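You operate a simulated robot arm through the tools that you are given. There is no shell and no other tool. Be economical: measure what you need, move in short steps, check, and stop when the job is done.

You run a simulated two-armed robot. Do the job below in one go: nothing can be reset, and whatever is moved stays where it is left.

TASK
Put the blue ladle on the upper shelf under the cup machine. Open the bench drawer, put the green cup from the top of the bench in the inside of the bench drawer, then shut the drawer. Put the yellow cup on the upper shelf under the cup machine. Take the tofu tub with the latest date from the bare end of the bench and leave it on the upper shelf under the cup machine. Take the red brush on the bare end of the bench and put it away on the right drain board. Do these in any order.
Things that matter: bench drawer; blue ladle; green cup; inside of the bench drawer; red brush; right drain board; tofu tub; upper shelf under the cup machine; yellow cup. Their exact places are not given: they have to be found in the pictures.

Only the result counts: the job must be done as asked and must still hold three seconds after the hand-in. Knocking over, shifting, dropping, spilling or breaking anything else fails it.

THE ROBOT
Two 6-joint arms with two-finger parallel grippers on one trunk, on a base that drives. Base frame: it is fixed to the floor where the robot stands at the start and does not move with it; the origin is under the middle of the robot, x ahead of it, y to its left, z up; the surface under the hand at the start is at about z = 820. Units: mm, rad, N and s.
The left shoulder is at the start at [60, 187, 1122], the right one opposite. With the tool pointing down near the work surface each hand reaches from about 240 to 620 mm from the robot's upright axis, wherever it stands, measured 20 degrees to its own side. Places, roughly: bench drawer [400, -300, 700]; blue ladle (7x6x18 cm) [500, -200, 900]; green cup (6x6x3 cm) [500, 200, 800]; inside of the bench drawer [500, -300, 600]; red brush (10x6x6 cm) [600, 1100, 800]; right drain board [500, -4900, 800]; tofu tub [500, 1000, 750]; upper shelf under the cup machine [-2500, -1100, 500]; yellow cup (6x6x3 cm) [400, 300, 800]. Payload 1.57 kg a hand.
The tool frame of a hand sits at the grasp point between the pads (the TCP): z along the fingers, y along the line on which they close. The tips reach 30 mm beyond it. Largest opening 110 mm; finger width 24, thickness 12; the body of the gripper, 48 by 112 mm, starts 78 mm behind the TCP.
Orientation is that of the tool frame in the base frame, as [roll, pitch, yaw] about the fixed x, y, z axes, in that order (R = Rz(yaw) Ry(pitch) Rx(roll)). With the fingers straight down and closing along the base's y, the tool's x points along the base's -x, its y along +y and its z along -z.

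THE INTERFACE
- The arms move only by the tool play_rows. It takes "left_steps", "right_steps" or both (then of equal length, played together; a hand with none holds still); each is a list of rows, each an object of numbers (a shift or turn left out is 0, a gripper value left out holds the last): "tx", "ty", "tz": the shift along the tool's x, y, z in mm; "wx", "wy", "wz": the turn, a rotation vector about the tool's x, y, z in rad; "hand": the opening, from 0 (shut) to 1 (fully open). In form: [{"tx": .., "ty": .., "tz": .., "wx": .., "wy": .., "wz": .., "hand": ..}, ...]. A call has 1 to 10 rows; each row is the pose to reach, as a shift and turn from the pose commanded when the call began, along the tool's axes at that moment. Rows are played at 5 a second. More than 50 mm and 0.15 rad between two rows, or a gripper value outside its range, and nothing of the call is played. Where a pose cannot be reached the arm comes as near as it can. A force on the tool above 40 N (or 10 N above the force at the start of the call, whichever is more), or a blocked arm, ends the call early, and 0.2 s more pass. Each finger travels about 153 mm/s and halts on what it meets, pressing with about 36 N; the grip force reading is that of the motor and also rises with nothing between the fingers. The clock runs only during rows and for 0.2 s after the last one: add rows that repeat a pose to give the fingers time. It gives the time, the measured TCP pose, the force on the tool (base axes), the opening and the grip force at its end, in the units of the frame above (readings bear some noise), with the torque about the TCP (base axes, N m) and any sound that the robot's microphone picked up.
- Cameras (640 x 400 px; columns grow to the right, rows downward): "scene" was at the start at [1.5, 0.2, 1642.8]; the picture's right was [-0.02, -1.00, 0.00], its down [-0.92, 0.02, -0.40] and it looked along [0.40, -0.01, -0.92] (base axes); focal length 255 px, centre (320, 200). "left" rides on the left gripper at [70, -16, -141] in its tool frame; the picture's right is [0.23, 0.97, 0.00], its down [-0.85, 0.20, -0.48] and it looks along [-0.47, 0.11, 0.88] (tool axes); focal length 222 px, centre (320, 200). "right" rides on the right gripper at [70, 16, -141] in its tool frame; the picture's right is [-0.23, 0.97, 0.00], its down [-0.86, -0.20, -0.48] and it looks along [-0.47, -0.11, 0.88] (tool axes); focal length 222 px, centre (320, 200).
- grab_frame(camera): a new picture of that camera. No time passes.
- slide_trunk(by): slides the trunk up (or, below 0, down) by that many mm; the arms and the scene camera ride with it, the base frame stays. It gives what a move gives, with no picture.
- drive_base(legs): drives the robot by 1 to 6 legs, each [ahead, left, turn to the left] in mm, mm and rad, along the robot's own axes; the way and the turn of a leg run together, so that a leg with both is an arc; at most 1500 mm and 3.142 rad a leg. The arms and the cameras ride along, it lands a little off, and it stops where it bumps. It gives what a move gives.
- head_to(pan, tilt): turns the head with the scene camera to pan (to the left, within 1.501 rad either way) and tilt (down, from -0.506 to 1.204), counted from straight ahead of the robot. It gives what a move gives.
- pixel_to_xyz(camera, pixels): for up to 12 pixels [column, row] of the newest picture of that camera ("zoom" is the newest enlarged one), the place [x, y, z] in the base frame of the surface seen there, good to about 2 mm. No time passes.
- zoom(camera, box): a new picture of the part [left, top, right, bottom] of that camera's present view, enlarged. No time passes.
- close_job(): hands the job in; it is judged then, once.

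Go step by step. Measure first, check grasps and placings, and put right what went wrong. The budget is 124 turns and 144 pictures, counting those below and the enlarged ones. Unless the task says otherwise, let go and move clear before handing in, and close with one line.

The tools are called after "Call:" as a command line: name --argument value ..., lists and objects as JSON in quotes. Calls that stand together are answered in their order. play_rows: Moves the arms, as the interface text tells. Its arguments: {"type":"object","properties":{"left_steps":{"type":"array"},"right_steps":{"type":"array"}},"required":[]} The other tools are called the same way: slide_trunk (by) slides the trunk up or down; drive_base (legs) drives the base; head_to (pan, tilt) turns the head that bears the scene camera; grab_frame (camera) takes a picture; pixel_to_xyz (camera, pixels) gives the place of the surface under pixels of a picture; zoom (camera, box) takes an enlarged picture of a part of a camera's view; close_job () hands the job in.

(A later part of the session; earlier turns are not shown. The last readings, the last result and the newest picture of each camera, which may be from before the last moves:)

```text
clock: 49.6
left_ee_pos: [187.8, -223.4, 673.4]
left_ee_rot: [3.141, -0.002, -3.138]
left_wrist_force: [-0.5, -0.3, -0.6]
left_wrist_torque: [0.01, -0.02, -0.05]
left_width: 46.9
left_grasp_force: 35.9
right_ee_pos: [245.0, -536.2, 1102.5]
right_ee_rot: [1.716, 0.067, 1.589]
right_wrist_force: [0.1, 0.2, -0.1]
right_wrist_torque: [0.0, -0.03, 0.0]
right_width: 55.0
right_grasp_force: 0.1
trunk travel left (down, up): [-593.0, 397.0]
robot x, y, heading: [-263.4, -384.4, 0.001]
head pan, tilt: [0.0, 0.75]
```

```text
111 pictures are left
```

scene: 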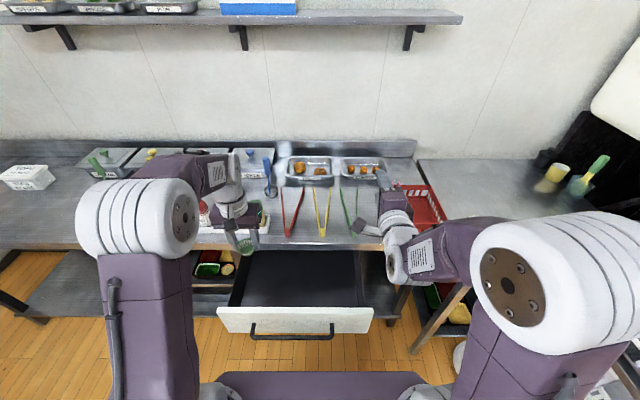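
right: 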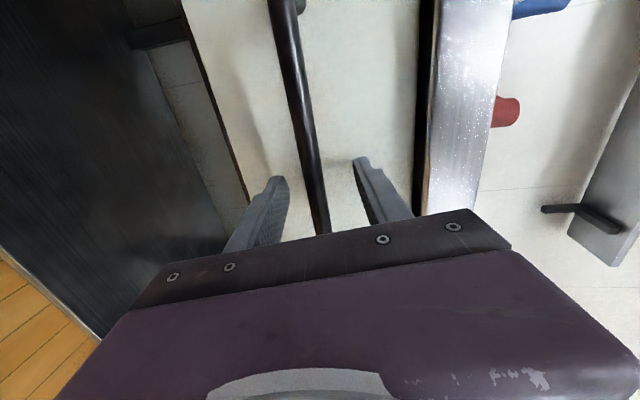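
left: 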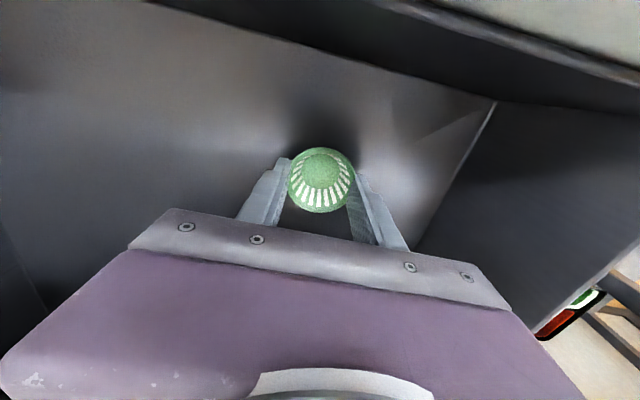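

About 7 mm above the floor; lower 7, release, and rise.

Call:
play_rows --left_steps '[{"tz": 7}, {"tz": 7}, {"tz": 7, "hand": 0.6}, {"tz": 7, "hand": 0.65}, {"tz": 7, "hand": 0.65}, {"tz": -20}, {"tz": -65}, {"tz": -110}, {"tz": -155}, {"tz": -200}]'

Call:
play_rows --left_steps '[{"tz": -45}, {"tz": -90}, {"tz": -120}, {"tz": -120}]'

Call:
grab_frame --camera "left"

```text
clock: 51.8
left_ee_pos: [186.6, -221.4, 871.7]
left_ee_rot: [-3.141, 0.0, -3.138]
left_wrist_force: [-0.2, -0.1, 0.0]
left_wrist_torque: [-0.01, 0.02, -0.02]
left_width: 71.6
left_grasp_force: 0.1
right_ee_pos: [243.3, -535.7, 1103.1]
right_ee_rot: [1.715, 0.068, 1.59]
right_wrist_force: [0.1, -0.3, -0.1]
right_wrist_torque: [0.01, 0.01, -0.01]
right_width: 55.0
right_grasp_force: 0.1
trunk travel left (down, up): [-593.0, 397.0]
robot x, y, heading: [-262.0, -387.7, 0.007]
head pan, tilt: [0.0, 0.75]
```

```text
clock: 52.8
left_ee_pos: [184.5, -220.7, 991.3]
left_ee_rot: [-3.141, 0.001, -3.139]
left_wrist_force: [-0.6, -0.3, -0.2]
left_wrist_torque: [-0.03, 0.02, 0.0]
left_width: 71.7
left_grasp_force: 0.1
right_ee_pos: [244.4, -534.8, 1103.2]
right_ee_rot: [1.716, 0.069, 1.59]
right_wrist_force: [-0.2, 0.0, -0.1]
right_wrist_torque: [0.0, -0.01, -0.02]
right_width: 55.1
right_grasp_force: 0.0
trunk travel left (down, up): [-593.0, 397.0]
robot x, y, heading: [-264.4, -387.9, 0.003]
head pan, tilt: [0.0, 0.75]
```

```text
110 pictures are left
```

left: 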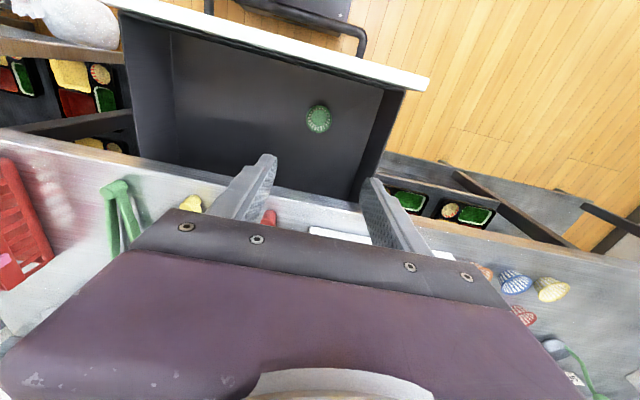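

The green cup stands in the drawer (pixel 318,118). To shut it, I'll push the handle bar with the left hand's closed fingers pointing down: back off and align at y≈-297.

Call:
drive_base --legs '[[-200, -76, 0]]'

Call:
play_rows --left_steps '[{"tz": 45, "hand": 0}, {"tz": 90}, {"tz": 135}, {"tz": 180}, {"tz": 225}, {"tz": 255}, {"tz": 276}, {"tz": 276}]'

Call:
grab_frame --camera "left"

```text
clock: 54.4
left_ee_pos: [-14.7, -292.1, 991.7]
left_ee_rot: [3.142, 0.001, -3.129]
left_wrist_force: [-1.1, -0.3, 0.4]
left_wrist_torque: [-0.05, -0.01, -0.03]
left_width: 71.2
left_grasp_force: 0.1
right_ee_pos: [47.8, -606.9, 1103.8]
right_ee_rot: [1.716, 0.068, 1.598]
right_wrist_force: [-0.3, -0.2, 0.2]
right_wrist_torque: [0.0, 0.0, -0.03]
right_width: 54.7
right_grasp_force: 0.1
trunk travel left (down, up): [-593.0, 397.0]
robot x, y, heading: [-455.9, -464.2, 0.013]
head pan, tilt: [0.0, 0.75]
```

```text
clock: 56.2
left_ee_pos: [-14.5, -288.8, 713.9]
left_ee_rot: [3.141, 0.001, -3.129]
left_wrist_force: [0.4, 0.5, 1.2]
left_wrist_torque: [-0.05, 0.01, 0.0]
left_width: 0.0
left_grasp_force: 21.4
right_ee_pos: [48.1, -607.2, 1101.6]
right_ee_rot: [1.715, 0.069, 1.599]
right_wrist_force: [-1.1, 0.5, -0.8]
right_wrist_torque: [0.0, 0.02, 0.02]
right_width: 54.9
right_grasp_force: 0.0
trunk travel left (down, up): [-593.0, 397.0]
robot x, y, heading: [-458.3, -458.9, 0.014]
head pan, tilt: [0.0, 0.75]
```

```text
109 pictures are left
```

left: 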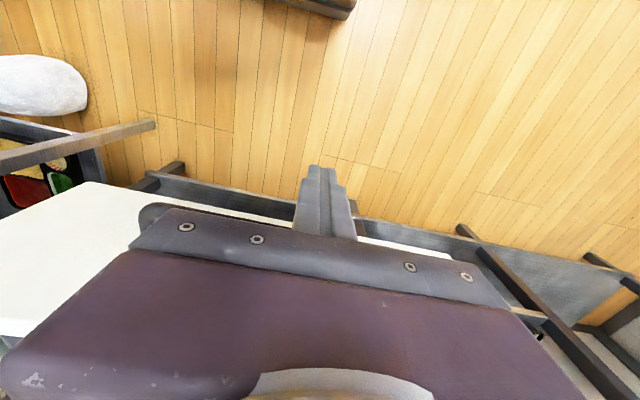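

Finger front is about 30 mm before the handle bar. Push forward 250 mm.

Call:
drive_base --legs '[[250, 0, 0]]'

Call:
grab_frame --camera "scene"

Call:
grab_frame --camera "left"

```text
clock: 58.0
left_ee_pos: [235.1, -286.2, 713.6]
left_ee_rot: [3.141, -0.001, -3.128]
left_wrist_force: [-0.1, -0.5, -0.7]
left_wrist_torque: [-0.02, 0.0, -0.01]
left_width: 0.0
left_grasp_force: 21.2
right_ee_pos: [298.2, -602.3, 1102.7]
right_ee_rot: [1.716, 0.066, 1.6]
right_wrist_force: [-0.1, -0.2, 1.0]
right_wrist_torque: [0.03, -0.01, -0.04]
right_width: 55.0
right_grasp_force: 0.1
trunk travel left (down, up): [-593.0, 397.0]
robot x, y, heading: [-207.5, -455.5, 0.012]
head pan, tilt: [0.0, 0.75]
```

```text
108 pictures are left
```

scene: 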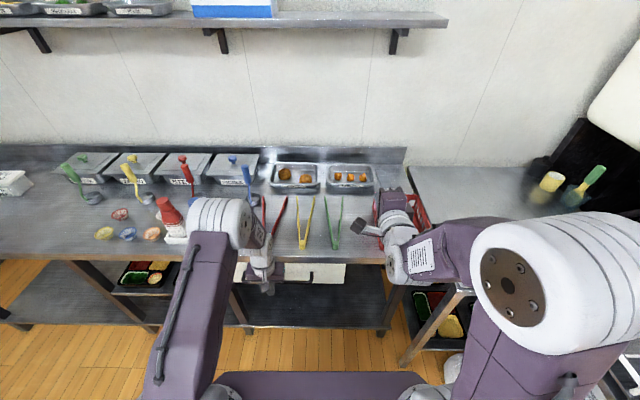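

```text
107 pictures are left
```

left: 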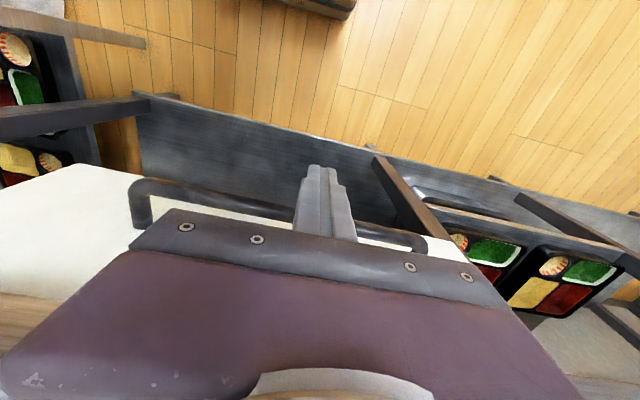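

The drawer is nearly shut; push gently on with the arm, force-limited.

Call:
play_rows --left_steps '[{"tx": -8}, {"tx": -14}, {"tx": -18}, {"tx": -22}, {"tx": -26}]'

Call:
zoom --camera "scene" --box '[220, 240, 380, 330]'

Call:
pixel_to_xyz --camera "zoom" --pixels '[[440, 100], [480, 110], [350, 145], [60, 150], [440, 80]]'

```text
clock: 59.0
left_ee_pos: [243.9, -284.9, 713.5]
left_ee_rot: [3.14, -0.021, -3.131]
left_wrist_force: [-19.9, -0.8, 4.8]
left_wrist_torque: [-0.03, -2.4, -0.35]
left_width: 0.0
left_grasp_force: 21.0
right_ee_pos: [295.3, -602.1, 1104.1]
right_ee_rot: [1.714, 0.068, 1.601]
right_wrist_force: [-0.3, -0.8, 0.0]
right_wrist_torque: [0.05, 0.0, -0.03]
right_width: 55.2
right_grasp_force: 0.0
trunk travel left (down, up): [-593.0, 397.0]
robot x, y, heading: [-208.9, -458.3, 0.017]
head pan, tilt: [0.0, 0.75]
stopped in row 4 (left hand): the force on the tool passed its limit at 45 N (the readings are from after the stop); the commanded pose is now the measured one
```

```text
4.00 times, centred on (300, 285) of scene
```

zoom: 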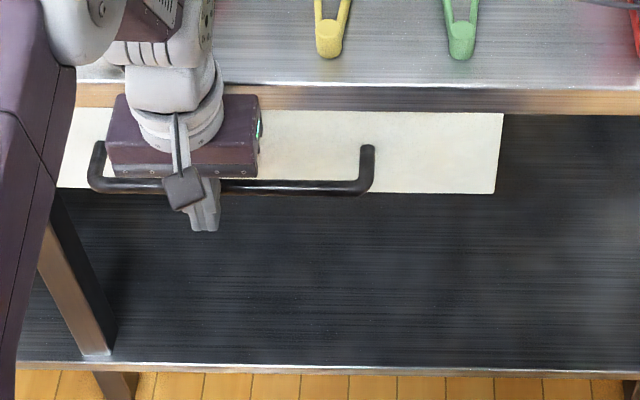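

```text
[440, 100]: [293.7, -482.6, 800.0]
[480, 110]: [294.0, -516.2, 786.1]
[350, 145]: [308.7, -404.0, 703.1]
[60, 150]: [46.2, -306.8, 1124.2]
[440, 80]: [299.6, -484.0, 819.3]
```

The drawer face is at x≈308.7, i.e. shut. Raise the left hand after backing off, then have a look at the shelf before choosing grasps.

Call:
drive_base --legs '[[-350, 0, 0]]'

Call:
play_rows --left_steps '[{"tz": -45, "hand": 0.6}, {"tz": -90}, {"tz": -135}, {"tz": -180}, {"tz": -225}, {"tz": -265}]'

Call:
slide_trunk --by 157

Call:
head_to --pan -1.5 --tilt 0.5

Call:
grab_frame --camera "scene"

Call:
head_to --pan 1.5 --tilt 0.5

Call:
grab_frame --camera "scene"

```text
clock: 61.3
left_ee_pos: [-105.9, -289.3, 711.7]
left_ee_rot: [3.14, -0.016, -3.13]
left_wrist_force: [-0.5, 0.0, -0.1]
left_wrist_torque: [0.0, -0.06, -0.02]
left_width: 0.1
left_grasp_force: 20.9
right_ee_pos: [-57.0, -607.1, 1102.1]
right_ee_rot: [1.717, 0.071, 1.602]
right_wrist_force: [-0.3, -0.2, -0.9]
right_wrist_torque: [0.01, 0.0, -0.01]
right_width: 55.1
right_grasp_force: 0.1
trunk travel left (down, up): [-593.0, 397.0]
robot x, y, heading: [-568.0, -461.2, 0.011]
head pan, tilt: [0.0, 0.75]
```

```text
clock: 62.7
left_ee_pos: [-102.3, -290.8, 977.6]
left_ee_rot: [3.141, -0.017, -3.131]
left_wrist_force: [-0.3, -0.6, -0.6]
left_wrist_torque: [0.0, 0.02, 0.02]
left_width: 66.1
left_grasp_force: 0.1
right_ee_pos: [-56.5, -607.4, 1102.6]
right_ee_rot: [1.717, 0.068, 1.602]
right_wrist_force: [-0.8, -1.2, 0.4]
right_wrist_torque: [0.05, 0.02, -0.01]
right_width: 55.0
right_grasp_force: 0.0
trunk travel left (down, up): [-593.0, 397.0]
robot x, y, heading: [-564.1, -469.8, 0.014]
head pan, tilt: [0.0, 0.75]
```

```text
clock: 64.5
left_ee_pos: [-100.8, -290.6, 1134.0]
left_ee_rot: [3.14, -0.017, -3.129]
left_wrist_force: [0.3, 0.9, -0.3]
left_wrist_torque: [0.01, -0.03, 0.02]
left_width: 65.9
left_grasp_force: 0.0
right_ee_pos: [-56.5, -606.9, 1259.9]
right_ee_rot: [1.716, 0.068, 1.601]
right_wrist_force: [0.2, 0.4, -0.6]
right_wrist_torque: [0.02, 0.02, -0.01]
right_width: 55.1
right_grasp_force: 0.0
trunk travel left (down, up): [-750.0, 240.0]
robot x, y, heading: [-564.3, -461.8, 0.019]
head pan, tilt: [0.0, 0.75]
```

```text
clock: 66.1
left_ee_pos: [-102.3, -291.1, 1134.6]
left_ee_rot: [3.139, -0.017, -3.13]
left_wrist_force: [0.4, 0.3, -0.7]
left_wrist_torque: [0.02, 0.01, 0.0]
left_width: 66.0
left_grasp_force: 0.1
right_ee_pos: [-55.9, -606.6, 1259.0]
right_ee_rot: [1.716, 0.07, 1.603]
right_wrist_force: [0.7, -0.3, 0.7]
right_wrist_torque: [0.01, 0.01, 0.02]
right_width: 54.9
right_grasp_force: 0.1
trunk travel left (down, up): [-750.0, 240.0]
robot x, y, heading: [-564.1, -463.5, 0.02]
head pan, tilt: [-1.499, 0.499]
```

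```text
105 pictures are left
```

scene: 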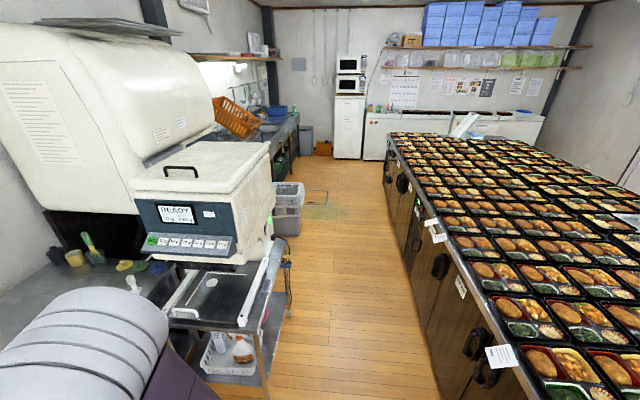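

```text
clock: 68.7
left_ee_pos: [-101.2, -290.7, 1132.7]
left_ee_rot: [3.139, -0.017, -3.13]
left_wrist_force: [-0.1, 0.4, 0.5]
left_wrist_torque: [-0.04, 0.02, 0.01]
left_width: 66.1
left_grasp_force: 0.1
right_ee_pos: [-55.9, -607.3, 1259.4]
right_ee_rot: [1.716, 0.07, 1.602]
right_wrist_force: [0.6, 0.8, -0.2]
right_wrist_torque: [0.01, 0.0, 0.01]
right_width: 55.2
right_grasp_force: 0.0
trunk travel left (down, up): [-750.0, 240.0]
robot x, y, heading: [-564.9, -463.3, 0.019]
head pan, tilt: [1.499, 0.499]
```

```text
104 pictures are left
```

scene: 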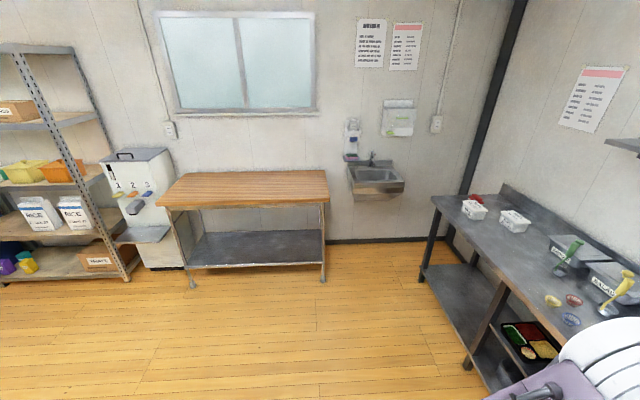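

The aisle with island is to the right, an open area to the left. I'll move left, turn to face backwards, and look for the cup machine.

Call:
drive_base --legs '[[0, 700, 0], [0, 0, 2.6]]'

Call:
head_to --pan 0.4 --tilt 0.4

Call:
grab_frame --camera "scene"

```text
clock: 78.6
left_ee_pos: [-1059.2, 308.2, 1134.8]
left_ee_rot: [3.141, -0.016, -0.53]
left_wrist_force: [-0.4, 0.3, 0.3]
left_wrist_torque: [0.03, -0.01, 0.01]
left_width: 65.8
left_grasp_force: 0.0
right_ee_pos: [-934.1, 604.4, 1258.6]
right_ee_rot: [1.717, 0.069, -2.082]
right_wrist_force: [-0.6, -0.5, 0.4]
right_wrist_torque: [-0.03, -0.02, 0.0]
right_width: 55.0
right_grasp_force: 0.0
trunk travel left (down, up): [-750.0, 240.0]
robot x, y, heading: [-573.7, 219.8, 2.618]
head pan, tilt: [1.499, 0.499]
```

```text
clock: 79.9
left_ee_pos: [-1058.5, 307.4, 1133.3]
left_ee_rot: [3.141, -0.016, -0.531]
left_wrist_force: [-0.3, 1.2, -0.5]
left_wrist_torque: [0.02, 0.02, 0.01]
left_width: 66.1
left_grasp_force: 0.0
right_ee_pos: [-934.0, 602.9, 1259.6]
right_ee_rot: [1.715, 0.071, -2.082]
right_wrist_force: [-0.3, 0.2, -0.4]
right_wrist_torque: [0.0, -0.02, 0.03]
right_width: 55.1
right_grasp_force: 0.1
trunk travel left (down, up): [-750.0, 240.0]
robot x, y, heading: [-572.5, 219.8, 2.611]
head pan, tilt: [0.4, 0.4]
```

```text
103 pictures are left
```

scene: 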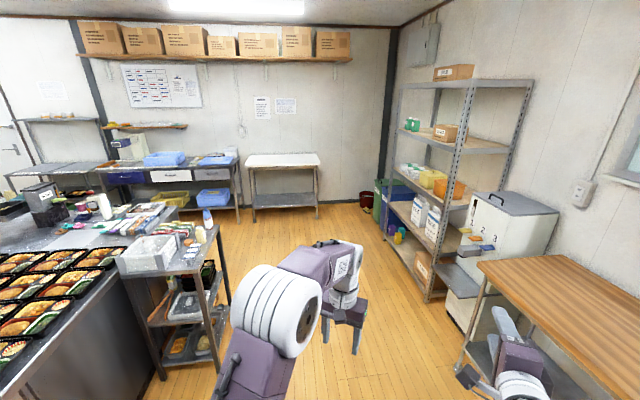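

I don't yet recognise the cup machine; expected bearing falls near pixel (100,250). I'll measure candidates and take a closer look.

Call:
pixel_to_xyz --camera "scene" --pixels '[[42, 200], [150, 250], [180, 310], [185, 345], [130, 150], [190, 175], [210, 250], [55, 285], [75, 330], [280, 160], [470, 235], [110, 205]]'

Call:
zoom --camera "scene" --box '[0, 120, 240, 390]'

Call:
zoom --camera "scene" --box '[370, 70, 590, 330]'

```text
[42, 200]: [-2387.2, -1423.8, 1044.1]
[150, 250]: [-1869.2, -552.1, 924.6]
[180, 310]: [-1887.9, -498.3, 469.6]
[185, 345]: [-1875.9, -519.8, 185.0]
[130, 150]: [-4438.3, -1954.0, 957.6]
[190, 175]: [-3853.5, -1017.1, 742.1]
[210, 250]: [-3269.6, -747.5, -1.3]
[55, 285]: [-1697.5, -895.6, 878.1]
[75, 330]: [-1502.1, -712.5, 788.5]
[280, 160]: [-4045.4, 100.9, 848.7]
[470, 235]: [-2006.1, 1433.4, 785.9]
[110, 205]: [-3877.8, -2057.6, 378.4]
```

```text
1.48 times, centred on (120, 255) of scene
```

zoom: 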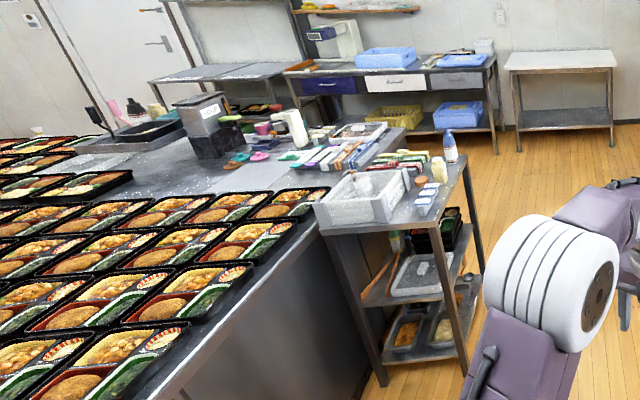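

```text
1.54 times, centred on (480, 200) of scene
```

zoom: 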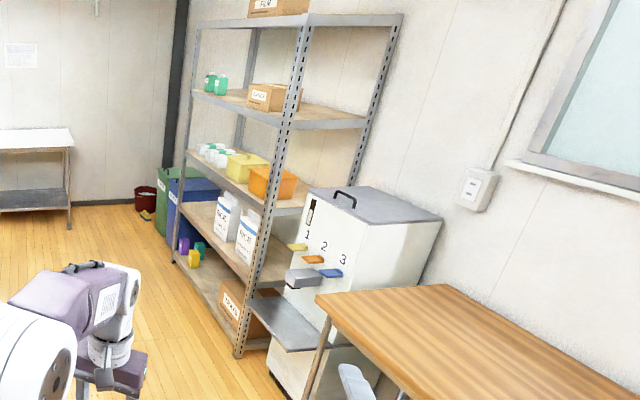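

The machine is probably the grey-black box near [-2390,-1420,1044] on the island end. I drive round to x≈-2500, y≈300 and face -y to see the shelf below.

Call:
drive_base --legs '[[0, 0, 0.53], [1400, -120, 0], [550, 0, 0], [0, 0, 1.571]]'

Call:
head_to --pan 0.0 --tilt 0.5

Call:
grab_frame --camera "scene"

```text
clock: 94.9
left_ee_pos: [-2343.0, -103.9, 1133.9]
left_ee_rot: [3.14, -0.016, 1.561]
left_wrist_force: [0.2, 0.5, 0.3]
left_wrist_torque: [-0.01, 0.02, -0.01]
left_width: 65.9
left_grasp_force: 0.0
right_ee_pos: [-2660.2, -142.4, 1257.4]
right_ee_rot: [1.715, 0.068, 0.006]
right_wrist_force: [-0.6, 0.3, -0.4]
right_wrist_torque: [0.03, 0.03, 0.0]
right_width: 55.0
right_grasp_force: 0.0
trunk travel left (down, up): [-750.0, 240.0]
robot x, y, heading: [-2502.9, 364.7, -1.578]
head pan, tilt: [0.4, 0.4]
```

```text
clock: 95.8
left_ee_pos: [-2343.0, -103.5, 1134.1]
left_ee_rot: [3.14, -0.016, 1.562]
left_wrist_force: [-0.4, -0.1, 0.6]
left_wrist_torque: [0.01, -0.03, 0.01]
left_width: 66.0
left_grasp_force: 0.0
right_ee_pos: [-2659.0, -142.2, 1258.8]
right_ee_rot: [1.716, 0.07, 0.01]
right_wrist_force: [-0.1, 0.1, -0.8]
right_wrist_torque: [0.0, 0.02, -0.01]
right_width: 55.0
right_grasp_force: 0.0
trunk travel left (down, up): [-750.0, 240.0]
robot x, y, heading: [-2504.5, 362.4, -1.578]
head pan, tilt: [0.0, 0.499]
```

```text
100 pictures are left
```

scene: 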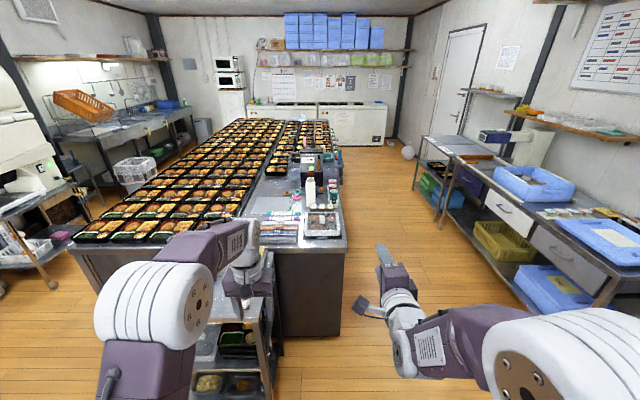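

The island's end face is solid here. I'll measure it and enlarge the machine's region.

Call:
pixel_to_xyz --camera "scene" --pixels '[[310, 300], [345, 245], [275, 245], [341, 330], [300, 160], [270, 300], [215, 340], [440, 210], [337, 190]]'

Call:
zoom --camera "scene" --box '[180, 120, 420, 390]'

```text
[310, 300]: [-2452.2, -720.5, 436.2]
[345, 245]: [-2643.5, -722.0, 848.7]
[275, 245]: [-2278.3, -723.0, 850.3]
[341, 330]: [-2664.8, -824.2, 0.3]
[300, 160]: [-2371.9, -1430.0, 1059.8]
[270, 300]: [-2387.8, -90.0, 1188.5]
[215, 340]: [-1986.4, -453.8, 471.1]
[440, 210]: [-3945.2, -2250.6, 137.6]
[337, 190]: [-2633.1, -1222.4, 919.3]
```

```text
1.48 times, centred on (300, 255) of scene
```

zoom: 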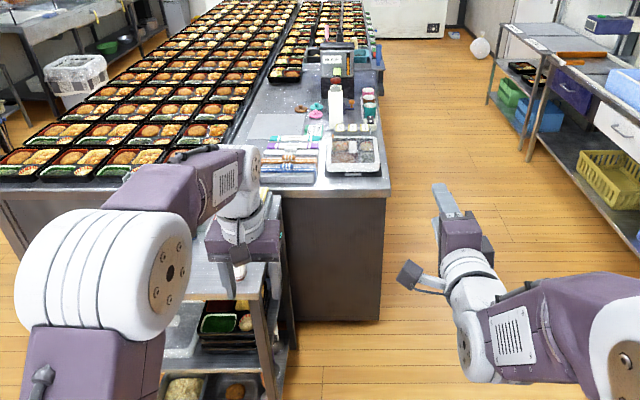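

The island is solid at y=-722; its -x side must hold the shelf. I check the aisle width on that side.

Call:
pixel_to_xyz --camera "scene" --pixels '[[437, 232], [595, 305], [515, 225], [420, 190], [540, 285]]'

Call:
drive_base --legs '[[0, -500, 0]]'

Call:
head_to --pan 0.4 --tilt 0.5

Call:
grab_frame --camera "scene"

```text
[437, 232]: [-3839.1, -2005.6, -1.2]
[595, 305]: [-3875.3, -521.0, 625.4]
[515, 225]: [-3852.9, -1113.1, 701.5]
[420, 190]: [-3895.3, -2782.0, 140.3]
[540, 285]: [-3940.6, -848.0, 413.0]
```

```text
clock: 98.7
left_ee_pos: [-2828.7, -100.5, 1133.5]
left_ee_rot: [3.141, -0.016, 1.567]
left_wrist_force: [-0.1, 0.1, 0.2]
left_wrist_torque: [0.02, 0.0, 0.02]
left_width: 66.0
left_grasp_force: 0.0
right_ee_pos: [-3147.1, -141.5, 1258.8]
right_ee_rot: [1.718, 0.07, 0.018]
right_wrist_force: [0.6, 0.3, -1.2]
right_wrist_torque: [0.02, 0.0, -0.01]
right_width: 54.9
right_grasp_force: 0.1
trunk travel left (down, up): [-750.0, 240.0]
robot x, y, heading: [-2999.0, 363.8, -1.569]
head pan, tilt: [0.0, 0.499]
```

```text
clock: 99.6
left_ee_pos: [-2829.5, -100.7, 1133.8]
left_ee_rot: [3.14, -0.015, 1.57]
left_wrist_force: [0.4, 0.0, 1.0]
left_wrist_torque: [0.02, 0.0, 0.0]
left_width: 65.7
left_grasp_force: 0.0
right_ee_pos: [-3148.0, -143.4, 1259.8]
right_ee_rot: [1.716, 0.068, 0.017]
right_wrist_force: [-0.2, -0.9, -0.5]
right_wrist_torque: [0.02, -0.04, 0.02]
right_width: 54.8
right_grasp_force: 0.1
trunk travel left (down, up): [-750.0, 240.0]
robot x, y, heading: [-2995.8, 366.2, -1.562]
head pan, tilt: [0.4, 0.499]
```

```text
98 pictures are left
```

scene: 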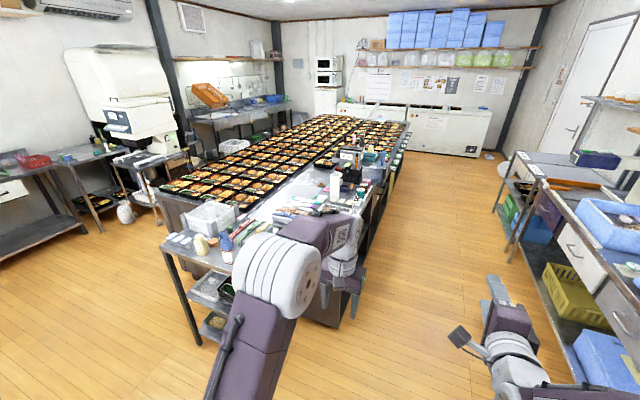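

The aisle is ~1190 mm wide. Drive into it at x≈-3200, to y≈-1050 and face +x.

Call:
drive_base --legs '[[0, -210, 0], [1420, 0, 0], [0, 0, 1.571]]'

Call:
head_to --pan 0.0 --tilt 0.8

Call:
grab_frame --camera "scene"

```text
clock: 111.8
left_ee_pos: [-2754.4, -873.0, 1134.7]
left_ee_rot: [3.139, -0.017, -3.126]
left_wrist_force: [-0.1, 0.2, 0.1]
left_wrist_torque: [-0.02, 0.02, -0.01]
left_width: 66.2
left_grasp_force: 0.1
right_ee_pos: [-2709.9, -1189.3, 1259.2]
right_ee_rot: [1.717, 0.066, 1.6]
right_wrist_force: [0.1, -0.3, 0.2]
right_wrist_torque: [-0.01, 0.0, 0.02]
right_width: 55.0
right_grasp_force: 0.0
trunk travel left (down, up): [-750.0, 240.0]
robot x, y, heading: [-3219.1, -1045.1, 0.02]
head pan, tilt: [0.4, 0.499]
```

```text
clock: 112.6
left_ee_pos: [-2755.3, -872.6, 1133.4]
left_ee_rot: [3.138, -0.017, -3.128]
left_wrist_force: [-1.1, -0.2, 0.1]
left_wrist_torque: [0.02, 0.01, 0.0]
left_width: 66.2
left_grasp_force: 0.0
right_ee_pos: [-2710.7, -1188.6, 1258.8]
right_ee_rot: [1.717, 0.07, 1.602]
right_wrist_force: [0.1, 0.2, -0.4]
right_wrist_torque: [0.01, -0.02, 0.0]
right_width: 55.0
right_grasp_force: 0.0
trunk travel left (down, up): [-750.0, 240.0]
robot x, y, heading: [-3219.1, -1044.3, 0.017]
head pan, tilt: [0.0, 0.799]
```

```text
97 pictures are left
```

scene: 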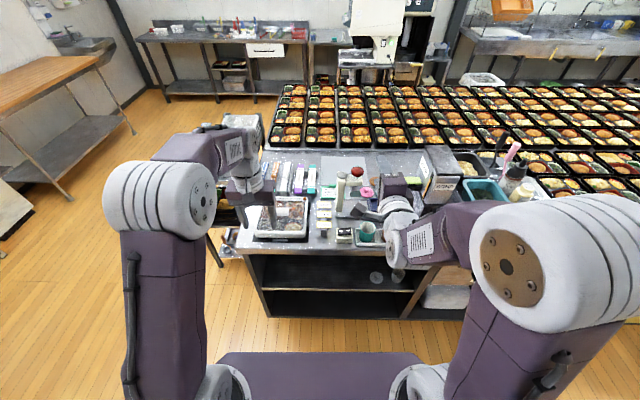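

The island's -x side has open shelves at (340,275). Zoom and measure the upper shelf.

Call:
zoom --camera "scene" --box '[225, 220, 475, 330]'

Call:
pixel_to_xyz --camera "zoom" --pixels '[[130, 130], [200, 170], [300, 170], [200, 120], [350, 140], [460, 150], [390, 135], [445, 130], [200, 185], [60, 75], [200, 70], [200, 230]]'

```text
2.56 times, centred on (350, 275) of scene
```

zoom: 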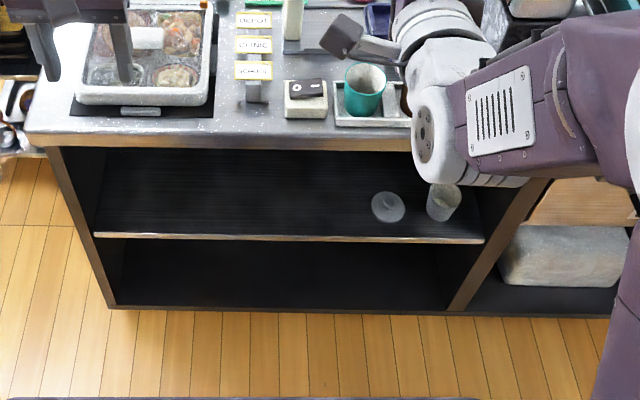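

```text
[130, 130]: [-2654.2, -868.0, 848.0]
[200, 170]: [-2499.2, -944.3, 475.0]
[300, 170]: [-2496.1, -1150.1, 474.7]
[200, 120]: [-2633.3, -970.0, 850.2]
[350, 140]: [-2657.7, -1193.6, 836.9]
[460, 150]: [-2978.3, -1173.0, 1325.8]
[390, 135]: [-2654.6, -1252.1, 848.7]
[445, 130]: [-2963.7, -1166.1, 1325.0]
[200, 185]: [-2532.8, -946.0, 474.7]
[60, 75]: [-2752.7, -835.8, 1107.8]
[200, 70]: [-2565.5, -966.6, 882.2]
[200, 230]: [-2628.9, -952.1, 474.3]
```

The upper shelf is at z≈475, front edge x≈-2645, clear height to ~800, with glassware near y<-1250. Plan: right hand takes the ladle horizontally, left takes the yellow cup with a 45° tilt. First re-orient the hands here.

Call:
play_rows --right_steps '[{"wz": 0.15}, {"wz": 0.3}, {"wz": 0.45}, {"wz": 0.6}, {"wz": 0.75}, {"wz": 0.9}, {"wz": 1.05}, {"wz": 1.2}, {"wz": 1.35}, {"wz": 1.5}]' --left_steps '[{"wy": 0}, {"wy": -0.1}, {"wy": -0.2}, {"wy": -0.3}, {"wy": -0.4}, {"wy": -0.5}, {"wy": -0.6}, {"wy": -0.7}, {"wy": -0.78}, {"wy": -0.78}]'

Call:
zoom --camera "scene" --box '[225, 220, 475, 330]'

Call:
pixel_to_xyz --camera "zoom" --pixels '[[388, 205], [440, 200], [200, 237], [470, 237], [110, 233], [100, 180]]'

```text
clock: 114.8
left_ee_pos: [-2757.2, -886.7, 1131.4]
left_ee_rot: [-3.081, 0.68, -3.128]
left_wrist_force: [-0.5, 0.1, -0.4]
left_wrist_torque: [-0.02, 0.0, 0.01]
left_width: 66.0
left_grasp_force: 0.1
left hand out of reach, approached as far as the arm can: row 9
right_ee_pos: [-2709.6, -1187.4, 1259.2]
right_ee_rot: [2.389, -1.37, 0.782]
right_wrist_force: [0.3, 0.2, -0.6]
right_wrist_torque: [0.01, 0.0, -0.02]
right_width: 54.7
right_grasp_force: 0.1
trunk travel left (down, up): [-750.0, 240.0]
robot x, y, heading: [-3215.8, -1045.6, 0.017]
head pan, tilt: [0.0, 0.799]
```

```text
2.56 times, centred on (350, 275) of scene
```

zoom: 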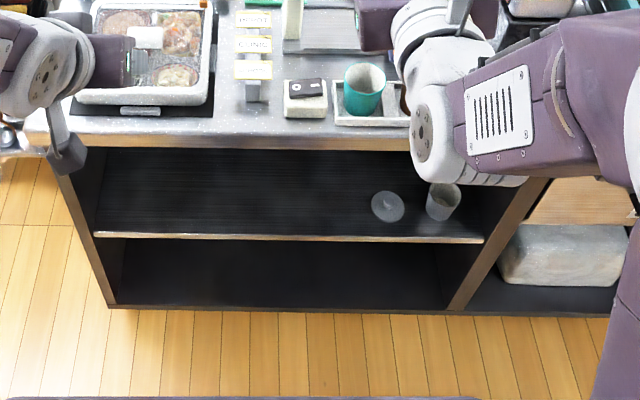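

```text
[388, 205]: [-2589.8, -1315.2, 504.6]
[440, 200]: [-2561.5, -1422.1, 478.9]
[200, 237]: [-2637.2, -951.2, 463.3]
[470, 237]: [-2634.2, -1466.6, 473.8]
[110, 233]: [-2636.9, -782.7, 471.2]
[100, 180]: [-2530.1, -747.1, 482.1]
```

Both hands are set (right: horizontal with camera above; left: 39° tilt). Free shelf span is y≈-780…-1260. Drive back to the bench.

Call:
drive_base --legs '[[0, 0, -0.017], [0, 1400, 0], [1400, 0, 0], [1250, -300, 0]]'

Call:
head_to --pan 0.0 --tilt 0.85

Call:
grab_frame --camera "scene"

```text
clock: 134.6
left_ee_pos: [-128.7, 265.7, 1131.9]
left_ee_rot: [-3.078, 0.68, -3.084]
left_wrist_force: [0.4, 0.3, -0.3]
left_wrist_torque: [0.0, -0.01, 0.0]
left_width: 66.0
left_grasp_force: 0.0
right_ee_pos: [-67.6, -33.2, 1258.8]
right_ee_rot: [2.381, -1.369, 0.839]
right_wrist_force: [0.2, -0.2, 0.4]
right_wrist_torque: [0.03, 0.01, -0.03]
right_width: 54.9
right_grasp_force: 0.1
trunk travel left (down, up): [-750.0, 240.0]
robot x, y, heading: [-582.2, 87.4, 0.063]
head pan, tilt: [0.0, 0.799]
```

```text
clock: 135.2
left_ee_pos: [-128.9, 265.1, 1132.3]
left_ee_rot: [-3.08, 0.682, -3.086]
left_wrist_force: [-0.4, -0.2, 0.2]
left_wrist_torque: [-0.02, -0.01, -0.02]
left_width: 66.1
left_grasp_force: 0.1
right_ee_pos: [-68.6, -33.1, 1259.8]
right_ee_rot: [2.382, -1.369, 0.836]
right_wrist_force: [0.6, -0.2, 0.6]
right_wrist_torque: [-0.03, 0.0, 0.01]
right_width: 54.8
right_grasp_force: 0.1
trunk travel left (down, up): [-750.0, 240.0]
robot x, y, heading: [-579.8, 88.2, 0.061]
head pan, tilt: [0.0, 0.85]
```

```text
94 pictures are left
```

scene: 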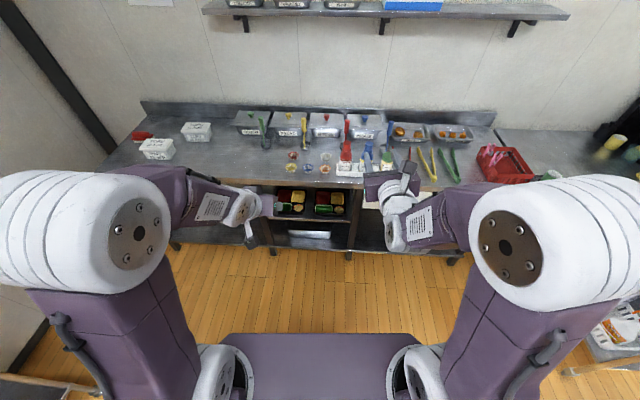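

Left hand sits at robot-frame (462,149). Align so it comes over the yellow cup at (354,284), and lower the trunk 150.

Call:
drive_base --legs '[[0, 0, -0.061], [400, 47, 0]]'

Call:
slide_trunk --by -150

Call:
grab_frame --camera "left"

```text
clock: 138.2
left_ee_pos: [283.6, 286.7, 1131.6]
left_ee_rot: [-3.081, 0.682, 3.14]
left_wrist_force: [-0.3, 0.1, -0.4]
left_wrist_torque: [0.01, 0.01, -0.01]
left_width: 66.0
left_grasp_force: 0.1
right_ee_pos: [327.2, -13.9, 1259.8]
right_ee_rot: [2.38, -1.367, 0.78]
right_wrist_force: [-0.5, 0.0, -0.3]
right_wrist_torque: [-0.02, 0.02, 0.01]
right_width: 55.0
right_grasp_force: 0.1
trunk travel left (down, up): [-750.0, 240.0]
robot x, y, heading: [-181.4, 134.0, 0.005]
head pan, tilt: [0.0, 0.85]
```

```text
clock: 139.9
left_ee_pos: [284.5, 287.1, 982.2]
left_ee_rot: [-3.081, 0.681, 3.141]
left_wrist_force: [-0.2, 1.4, -0.7]
left_wrist_torque: [0.02, 0.02, -0.02]
left_width: 66.1
left_grasp_force: 0.1
right_ee_pos: [327.6, -15.1, 1110.3]
right_ee_rot: [2.379, -1.367, 0.777]
right_wrist_force: [0.0, 0.0, 0.5]
right_wrist_torque: [-0.01, 0.01, -0.02]
right_width: 55.0
right_grasp_force: 0.1
trunk travel left (down, up): [-600.0, 390.0]
robot x, y, heading: [-185.7, 132.1, 0.004]
head pan, tilt: [0.0, 0.85]
```

```text
93 pictures are left
```

left: 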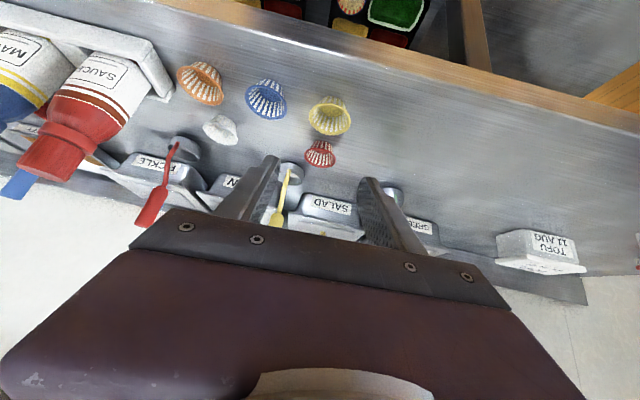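

Measure the yellow cup again from this view.

Call:
zoom --camera "left" --box '[270, 70, 390, 145]'

Call:
pixel_to_xyz --camera "zoom" --pixels '[[210, 175], [430, 215], [320, 240], [330, 145], [330, 195]]'

```text
5.33 times, centred on (330, 108) of left
```

zoom: 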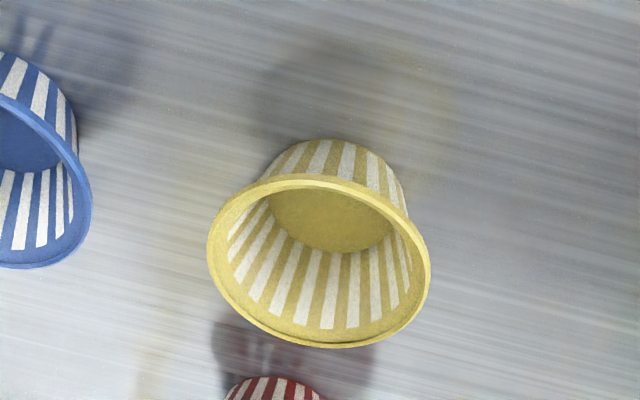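

```text
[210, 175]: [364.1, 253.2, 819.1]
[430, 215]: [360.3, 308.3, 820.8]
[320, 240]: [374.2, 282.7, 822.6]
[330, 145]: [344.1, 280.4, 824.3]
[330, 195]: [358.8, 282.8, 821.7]
```

Centre (362,283). Move the left hand in along its axis to TCP (354,283,853), still open.

Call:
play_rows --left_steps '[{"tx": 10, "ty": 2, "tz": 40}, {"tx": 20, "ty": 4, "tz": 80}, {"tx": 27, "ty": 5, "tz": 110}, {"tx": 27, "ty": 5, "tz": 135}, {"tx": 27, "ty": 5, "tz": 144}, {"tx": 27, "ty": 5, "tz": 144}]'

Call:
grab_frame --camera "left"

```text
clock: 141.3
left_ee_pos: [353.6, 283.8, 853.8]
left_ee_rot: [-3.081, 0.684, 3.14]
left_wrist_force: [-5.7, -0.3, 9.9]
left_wrist_torque: [0.37, 0.06, 0.19]
left_width: 65.8
left_grasp_force: 0.0
right_ee_pos: [325.6, -15.7, 1110.1]
right_ee_rot: [2.376, -1.37, 0.783]
right_wrist_force: [0.0, -0.2, -0.3]
right_wrist_torque: [-0.02, -0.01, 0.0]
right_width: 55.1
right_grasp_force: 0.1
trunk travel left (down, up): [-600.0, 390.0]
robot x, y, heading: [-177.9, 135.5, 0.003]
head pan, tilt: [0.0, 0.85]
```

```text
91 pictures are left
```

left: 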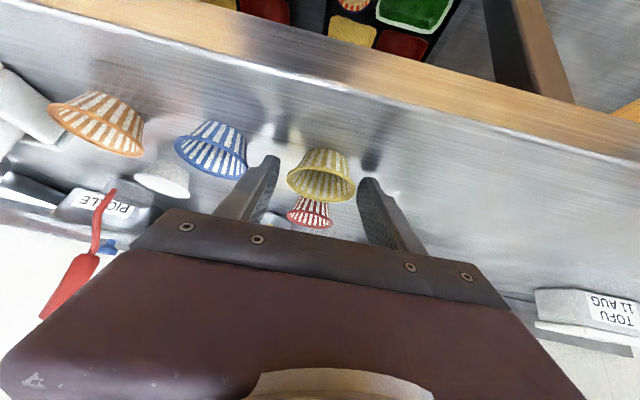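

A light touch (10 N) on the bench; lift 3 mm, then close on the cup.

Call:
play_rows --left_steps '[{"tx": -2, "tz": -2.4}, {"tx": -2, "tz": -2.4}, {"tx": -2, "tz": -2.4, "hand": 0.3}, {"tx": -2, "tz": -2.4, "hand": 0.3}, {"tx": -2, "tz": -2.4, "hand": 0.3}]'

Call:
grab_frame --camera "left"

```text
clock: 142.5
left_ee_pos: [353.6, 282.8, 854.6]
left_ee_rot: [-3.082, 0.679, 3.141]
left_wrist_force: [0.6, 0.2, -0.4]
left_wrist_torque: [-0.02, 0.01, -0.02]
left_width: 48.7
left_grasp_force: 35.7
right_ee_pos: [327.6, -15.2, 1107.7]
right_ee_rot: [2.382, -1.368, 0.777]
right_wrist_force: [0.0, -0.3, 0.7]
right_wrist_torque: [-0.01, -0.01, -0.01]
right_width: 55.1
right_grasp_force: 0.2
trunk travel left (down, up): [-600.0, 390.0]
robot x, y, heading: [-176.8, 136.6, -0.002]
head pan, tilt: [0.0, 0.85]
```

```text
90 pictures are left
```

left: 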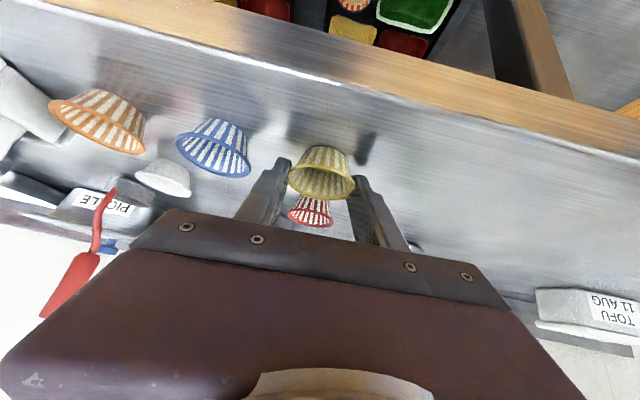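

Held (48.7 mm). Lift straight up 250 mm.

Call:
play_rows --left_steps '[{"tx": -28, "ty": -2, "tz": -35}, {"tx": -57, "ty": -4, "tz": -70}, {"tx": -85, "ty": -6, "tz": -105}, {"tx": -113, "ty": -8, "tz": -140}, {"tx": -140, "ty": -10, "tz": -173}, {"tx": -140, "ty": -10, "tz": -173}]'

Call:
grab_frame --camera "left"

Call:
zoom --camera "scene" --box '[300, 90, 460, 190]'

```text
clock: 143.9
left_ee_pos: [350.0, 286.8, 1078.0]
left_ee_rot: [-3.079, 0.68, -3.141]
left_wrist_force: [-0.6, -0.3, -0.9]
left_wrist_torque: [0.01, 0.02, 0.0]
left_width: 48.3
left_grasp_force: 36.2
left hand out of reach, approached as far as the arm can: row 3
right_ee_pos: [328.9, -13.7, 1109.9]
right_ee_rot: [2.382, -1.369, 0.776]
right_wrist_force: [0.3, -0.1, -0.5]
right_wrist_torque: [0.01, 0.0, 0.01]
right_width: 55.1
right_grasp_force: 0.1
trunk travel left (down, up): [-600.0, 390.0]
robot x, y, heading: [-179.4, 132.5, 0.005]
head pan, tilt: [0.0, 0.85]
```

```text
89 pictures are left
```

left: 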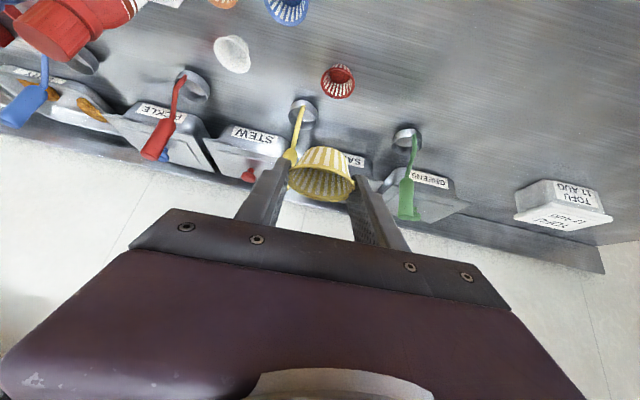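

```text
4.00 times, centred on (380, 140) of scene
```

zoom: 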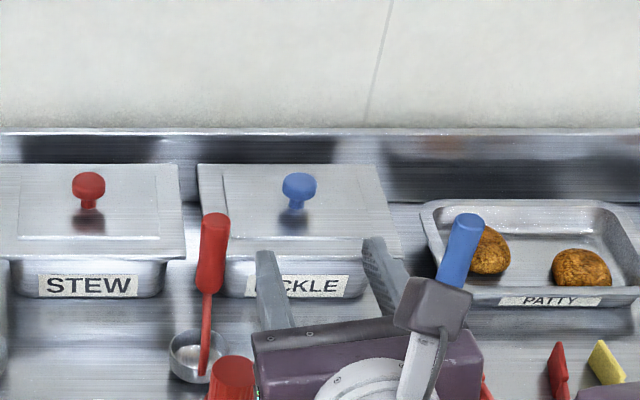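

Cup secured. To lower the right hand to handle height without lowering the left, I'll back off a bit and test moving just the right hand down; also measure the ladle handle and the bottle tops.

Call:
pixel_to_xyz --camera "zoom" --pixels '[[468, 222], [463, 240], [457, 265], [233, 372], [205, 240]]'

Call:
drive_base --legs '[[-200, -120, 0]]'

Call:
play_rows --right_steps '[{"tx": -35}, {"tx": -70}, {"tx": -105}, {"tx": -140}, {"tx": -147}, {"tx": -147}]'

Call:
grab_frame --camera "scene"

```text
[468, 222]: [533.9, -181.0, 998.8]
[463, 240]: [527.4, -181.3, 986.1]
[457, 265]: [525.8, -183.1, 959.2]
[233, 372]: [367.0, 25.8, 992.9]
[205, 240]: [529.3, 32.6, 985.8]
```

```text
clock: 145.7
left_ee_pos: [150.9, 170.7, 1077.0]
left_ee_rot: [-3.08, 0.681, 3.141]
left_wrist_force: [0.0, 0.8, -0.3]
left_wrist_torque: [0.0, 0.01, 0.0]
left_width: 48.1
left_grasp_force: 36.2
right_ee_pos: [128.1, -130.5, 1109.7]
right_ee_rot: [2.382, -1.369, 0.776]
right_wrist_force: [-0.5, 0.2, -0.2]
right_wrist_torque: [-0.04, -0.01, 0.01]
right_width: 55.1
right_grasp_force: 0.0
trunk travel left (down, up): [-600.0, 390.0]
robot x, y, heading: [-379.5, 20.6, 0.001]
head pan, tilt: [0.0, 0.85]
```

```text
clock: 147.1
left_ee_pos: [151.6, 171.5, 1078.2]
left_ee_rot: [-3.08, 0.681, 3.14]
left_wrist_force: [-0.3, 0.0, -0.8]
left_wrist_torque: [0.03, -0.04, 0.0]
left_width: 47.7
left_grasp_force: 36.2
right_ee_pos: [129.3, -132.6, 1105.3]
right_ee_rot: [2.399, -1.365, 0.761]
right_wrist_force: [-0.6, 0.2, 0.2]
right_wrist_torque: [-0.04, -0.01, -0.04]
right_width: 55.2
right_grasp_force: 0.1
right hand out of reach, approached as far as the arm can: row 1, 2, 3, 4, 5, 6
trunk travel left (down, up): [-600.0, 390.0]
robot x, y, heading: [-378.5, 18.0, 0.003]
head pan, tilt: [0.0, 0.85]
```

```text
87 pictures are left
```

scene: 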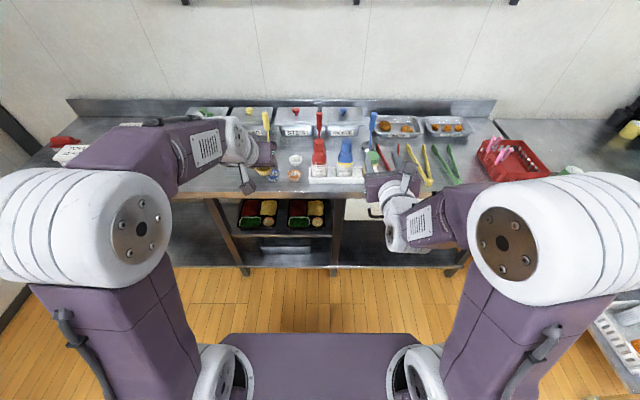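

The right hand can go lower only if farther out. I'll extend it 60 mm while lowering, and check the green-capped bottle's height near the path.

Call:
zoom --camera "scene" --box '[290, 100, 450, 200]'

Call:
pixel_to_xyz --camera "zoom" --pixels '[[330, 205], [308, 205], [328, 225], [222, 175], [275, 290], [335, 70]]'

Call:
play_rows --right_steps '[{"tz": 40}, {"tx": -15, "tz": 65}, {"tx": -50, "tz": 70}, {"tx": -85, "tz": 75}, {"tx": -120, "tz": 80}, {"tx": -120, "tz": 80}]'

```text
4.00 times, centred on (370, 150) of scene
```

zoom: 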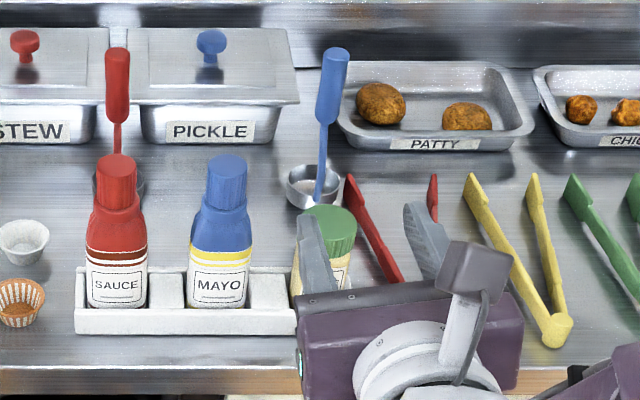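

```text
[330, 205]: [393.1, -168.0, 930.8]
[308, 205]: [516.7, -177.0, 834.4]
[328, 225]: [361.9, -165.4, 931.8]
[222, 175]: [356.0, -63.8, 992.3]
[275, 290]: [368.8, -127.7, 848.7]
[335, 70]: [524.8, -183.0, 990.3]
```

```text
clock: 148.4
left_ee_pos: [149.6, 172.1, 1078.3]
left_ee_rot: [-3.082, 0.681, 3.14]
left_wrist_force: [0.1, 0.9, -0.6]
left_wrist_torque: [0.02, 0.01, -0.02]
left_width: 47.4
left_grasp_force: 35.8
right_ee_pos: [251.4, -147.2, 1040.3]
right_ee_rot: [2.409, -1.362, 0.751]
right_wrist_force: [-1.1, 0.2, -0.1]
right_wrist_torque: [-0.02, -0.04, 0.03]
right_width: 54.9
right_grasp_force: 0.1
right hand out of reach, approached as far as the arm can: row 3, 4, 5, 6
trunk travel left (down, up): [-600.0, 390.0]
robot x, y, heading: [-373.5, 19.9, 0.005]
head pan, tilt: [0.0, 0.85]
```

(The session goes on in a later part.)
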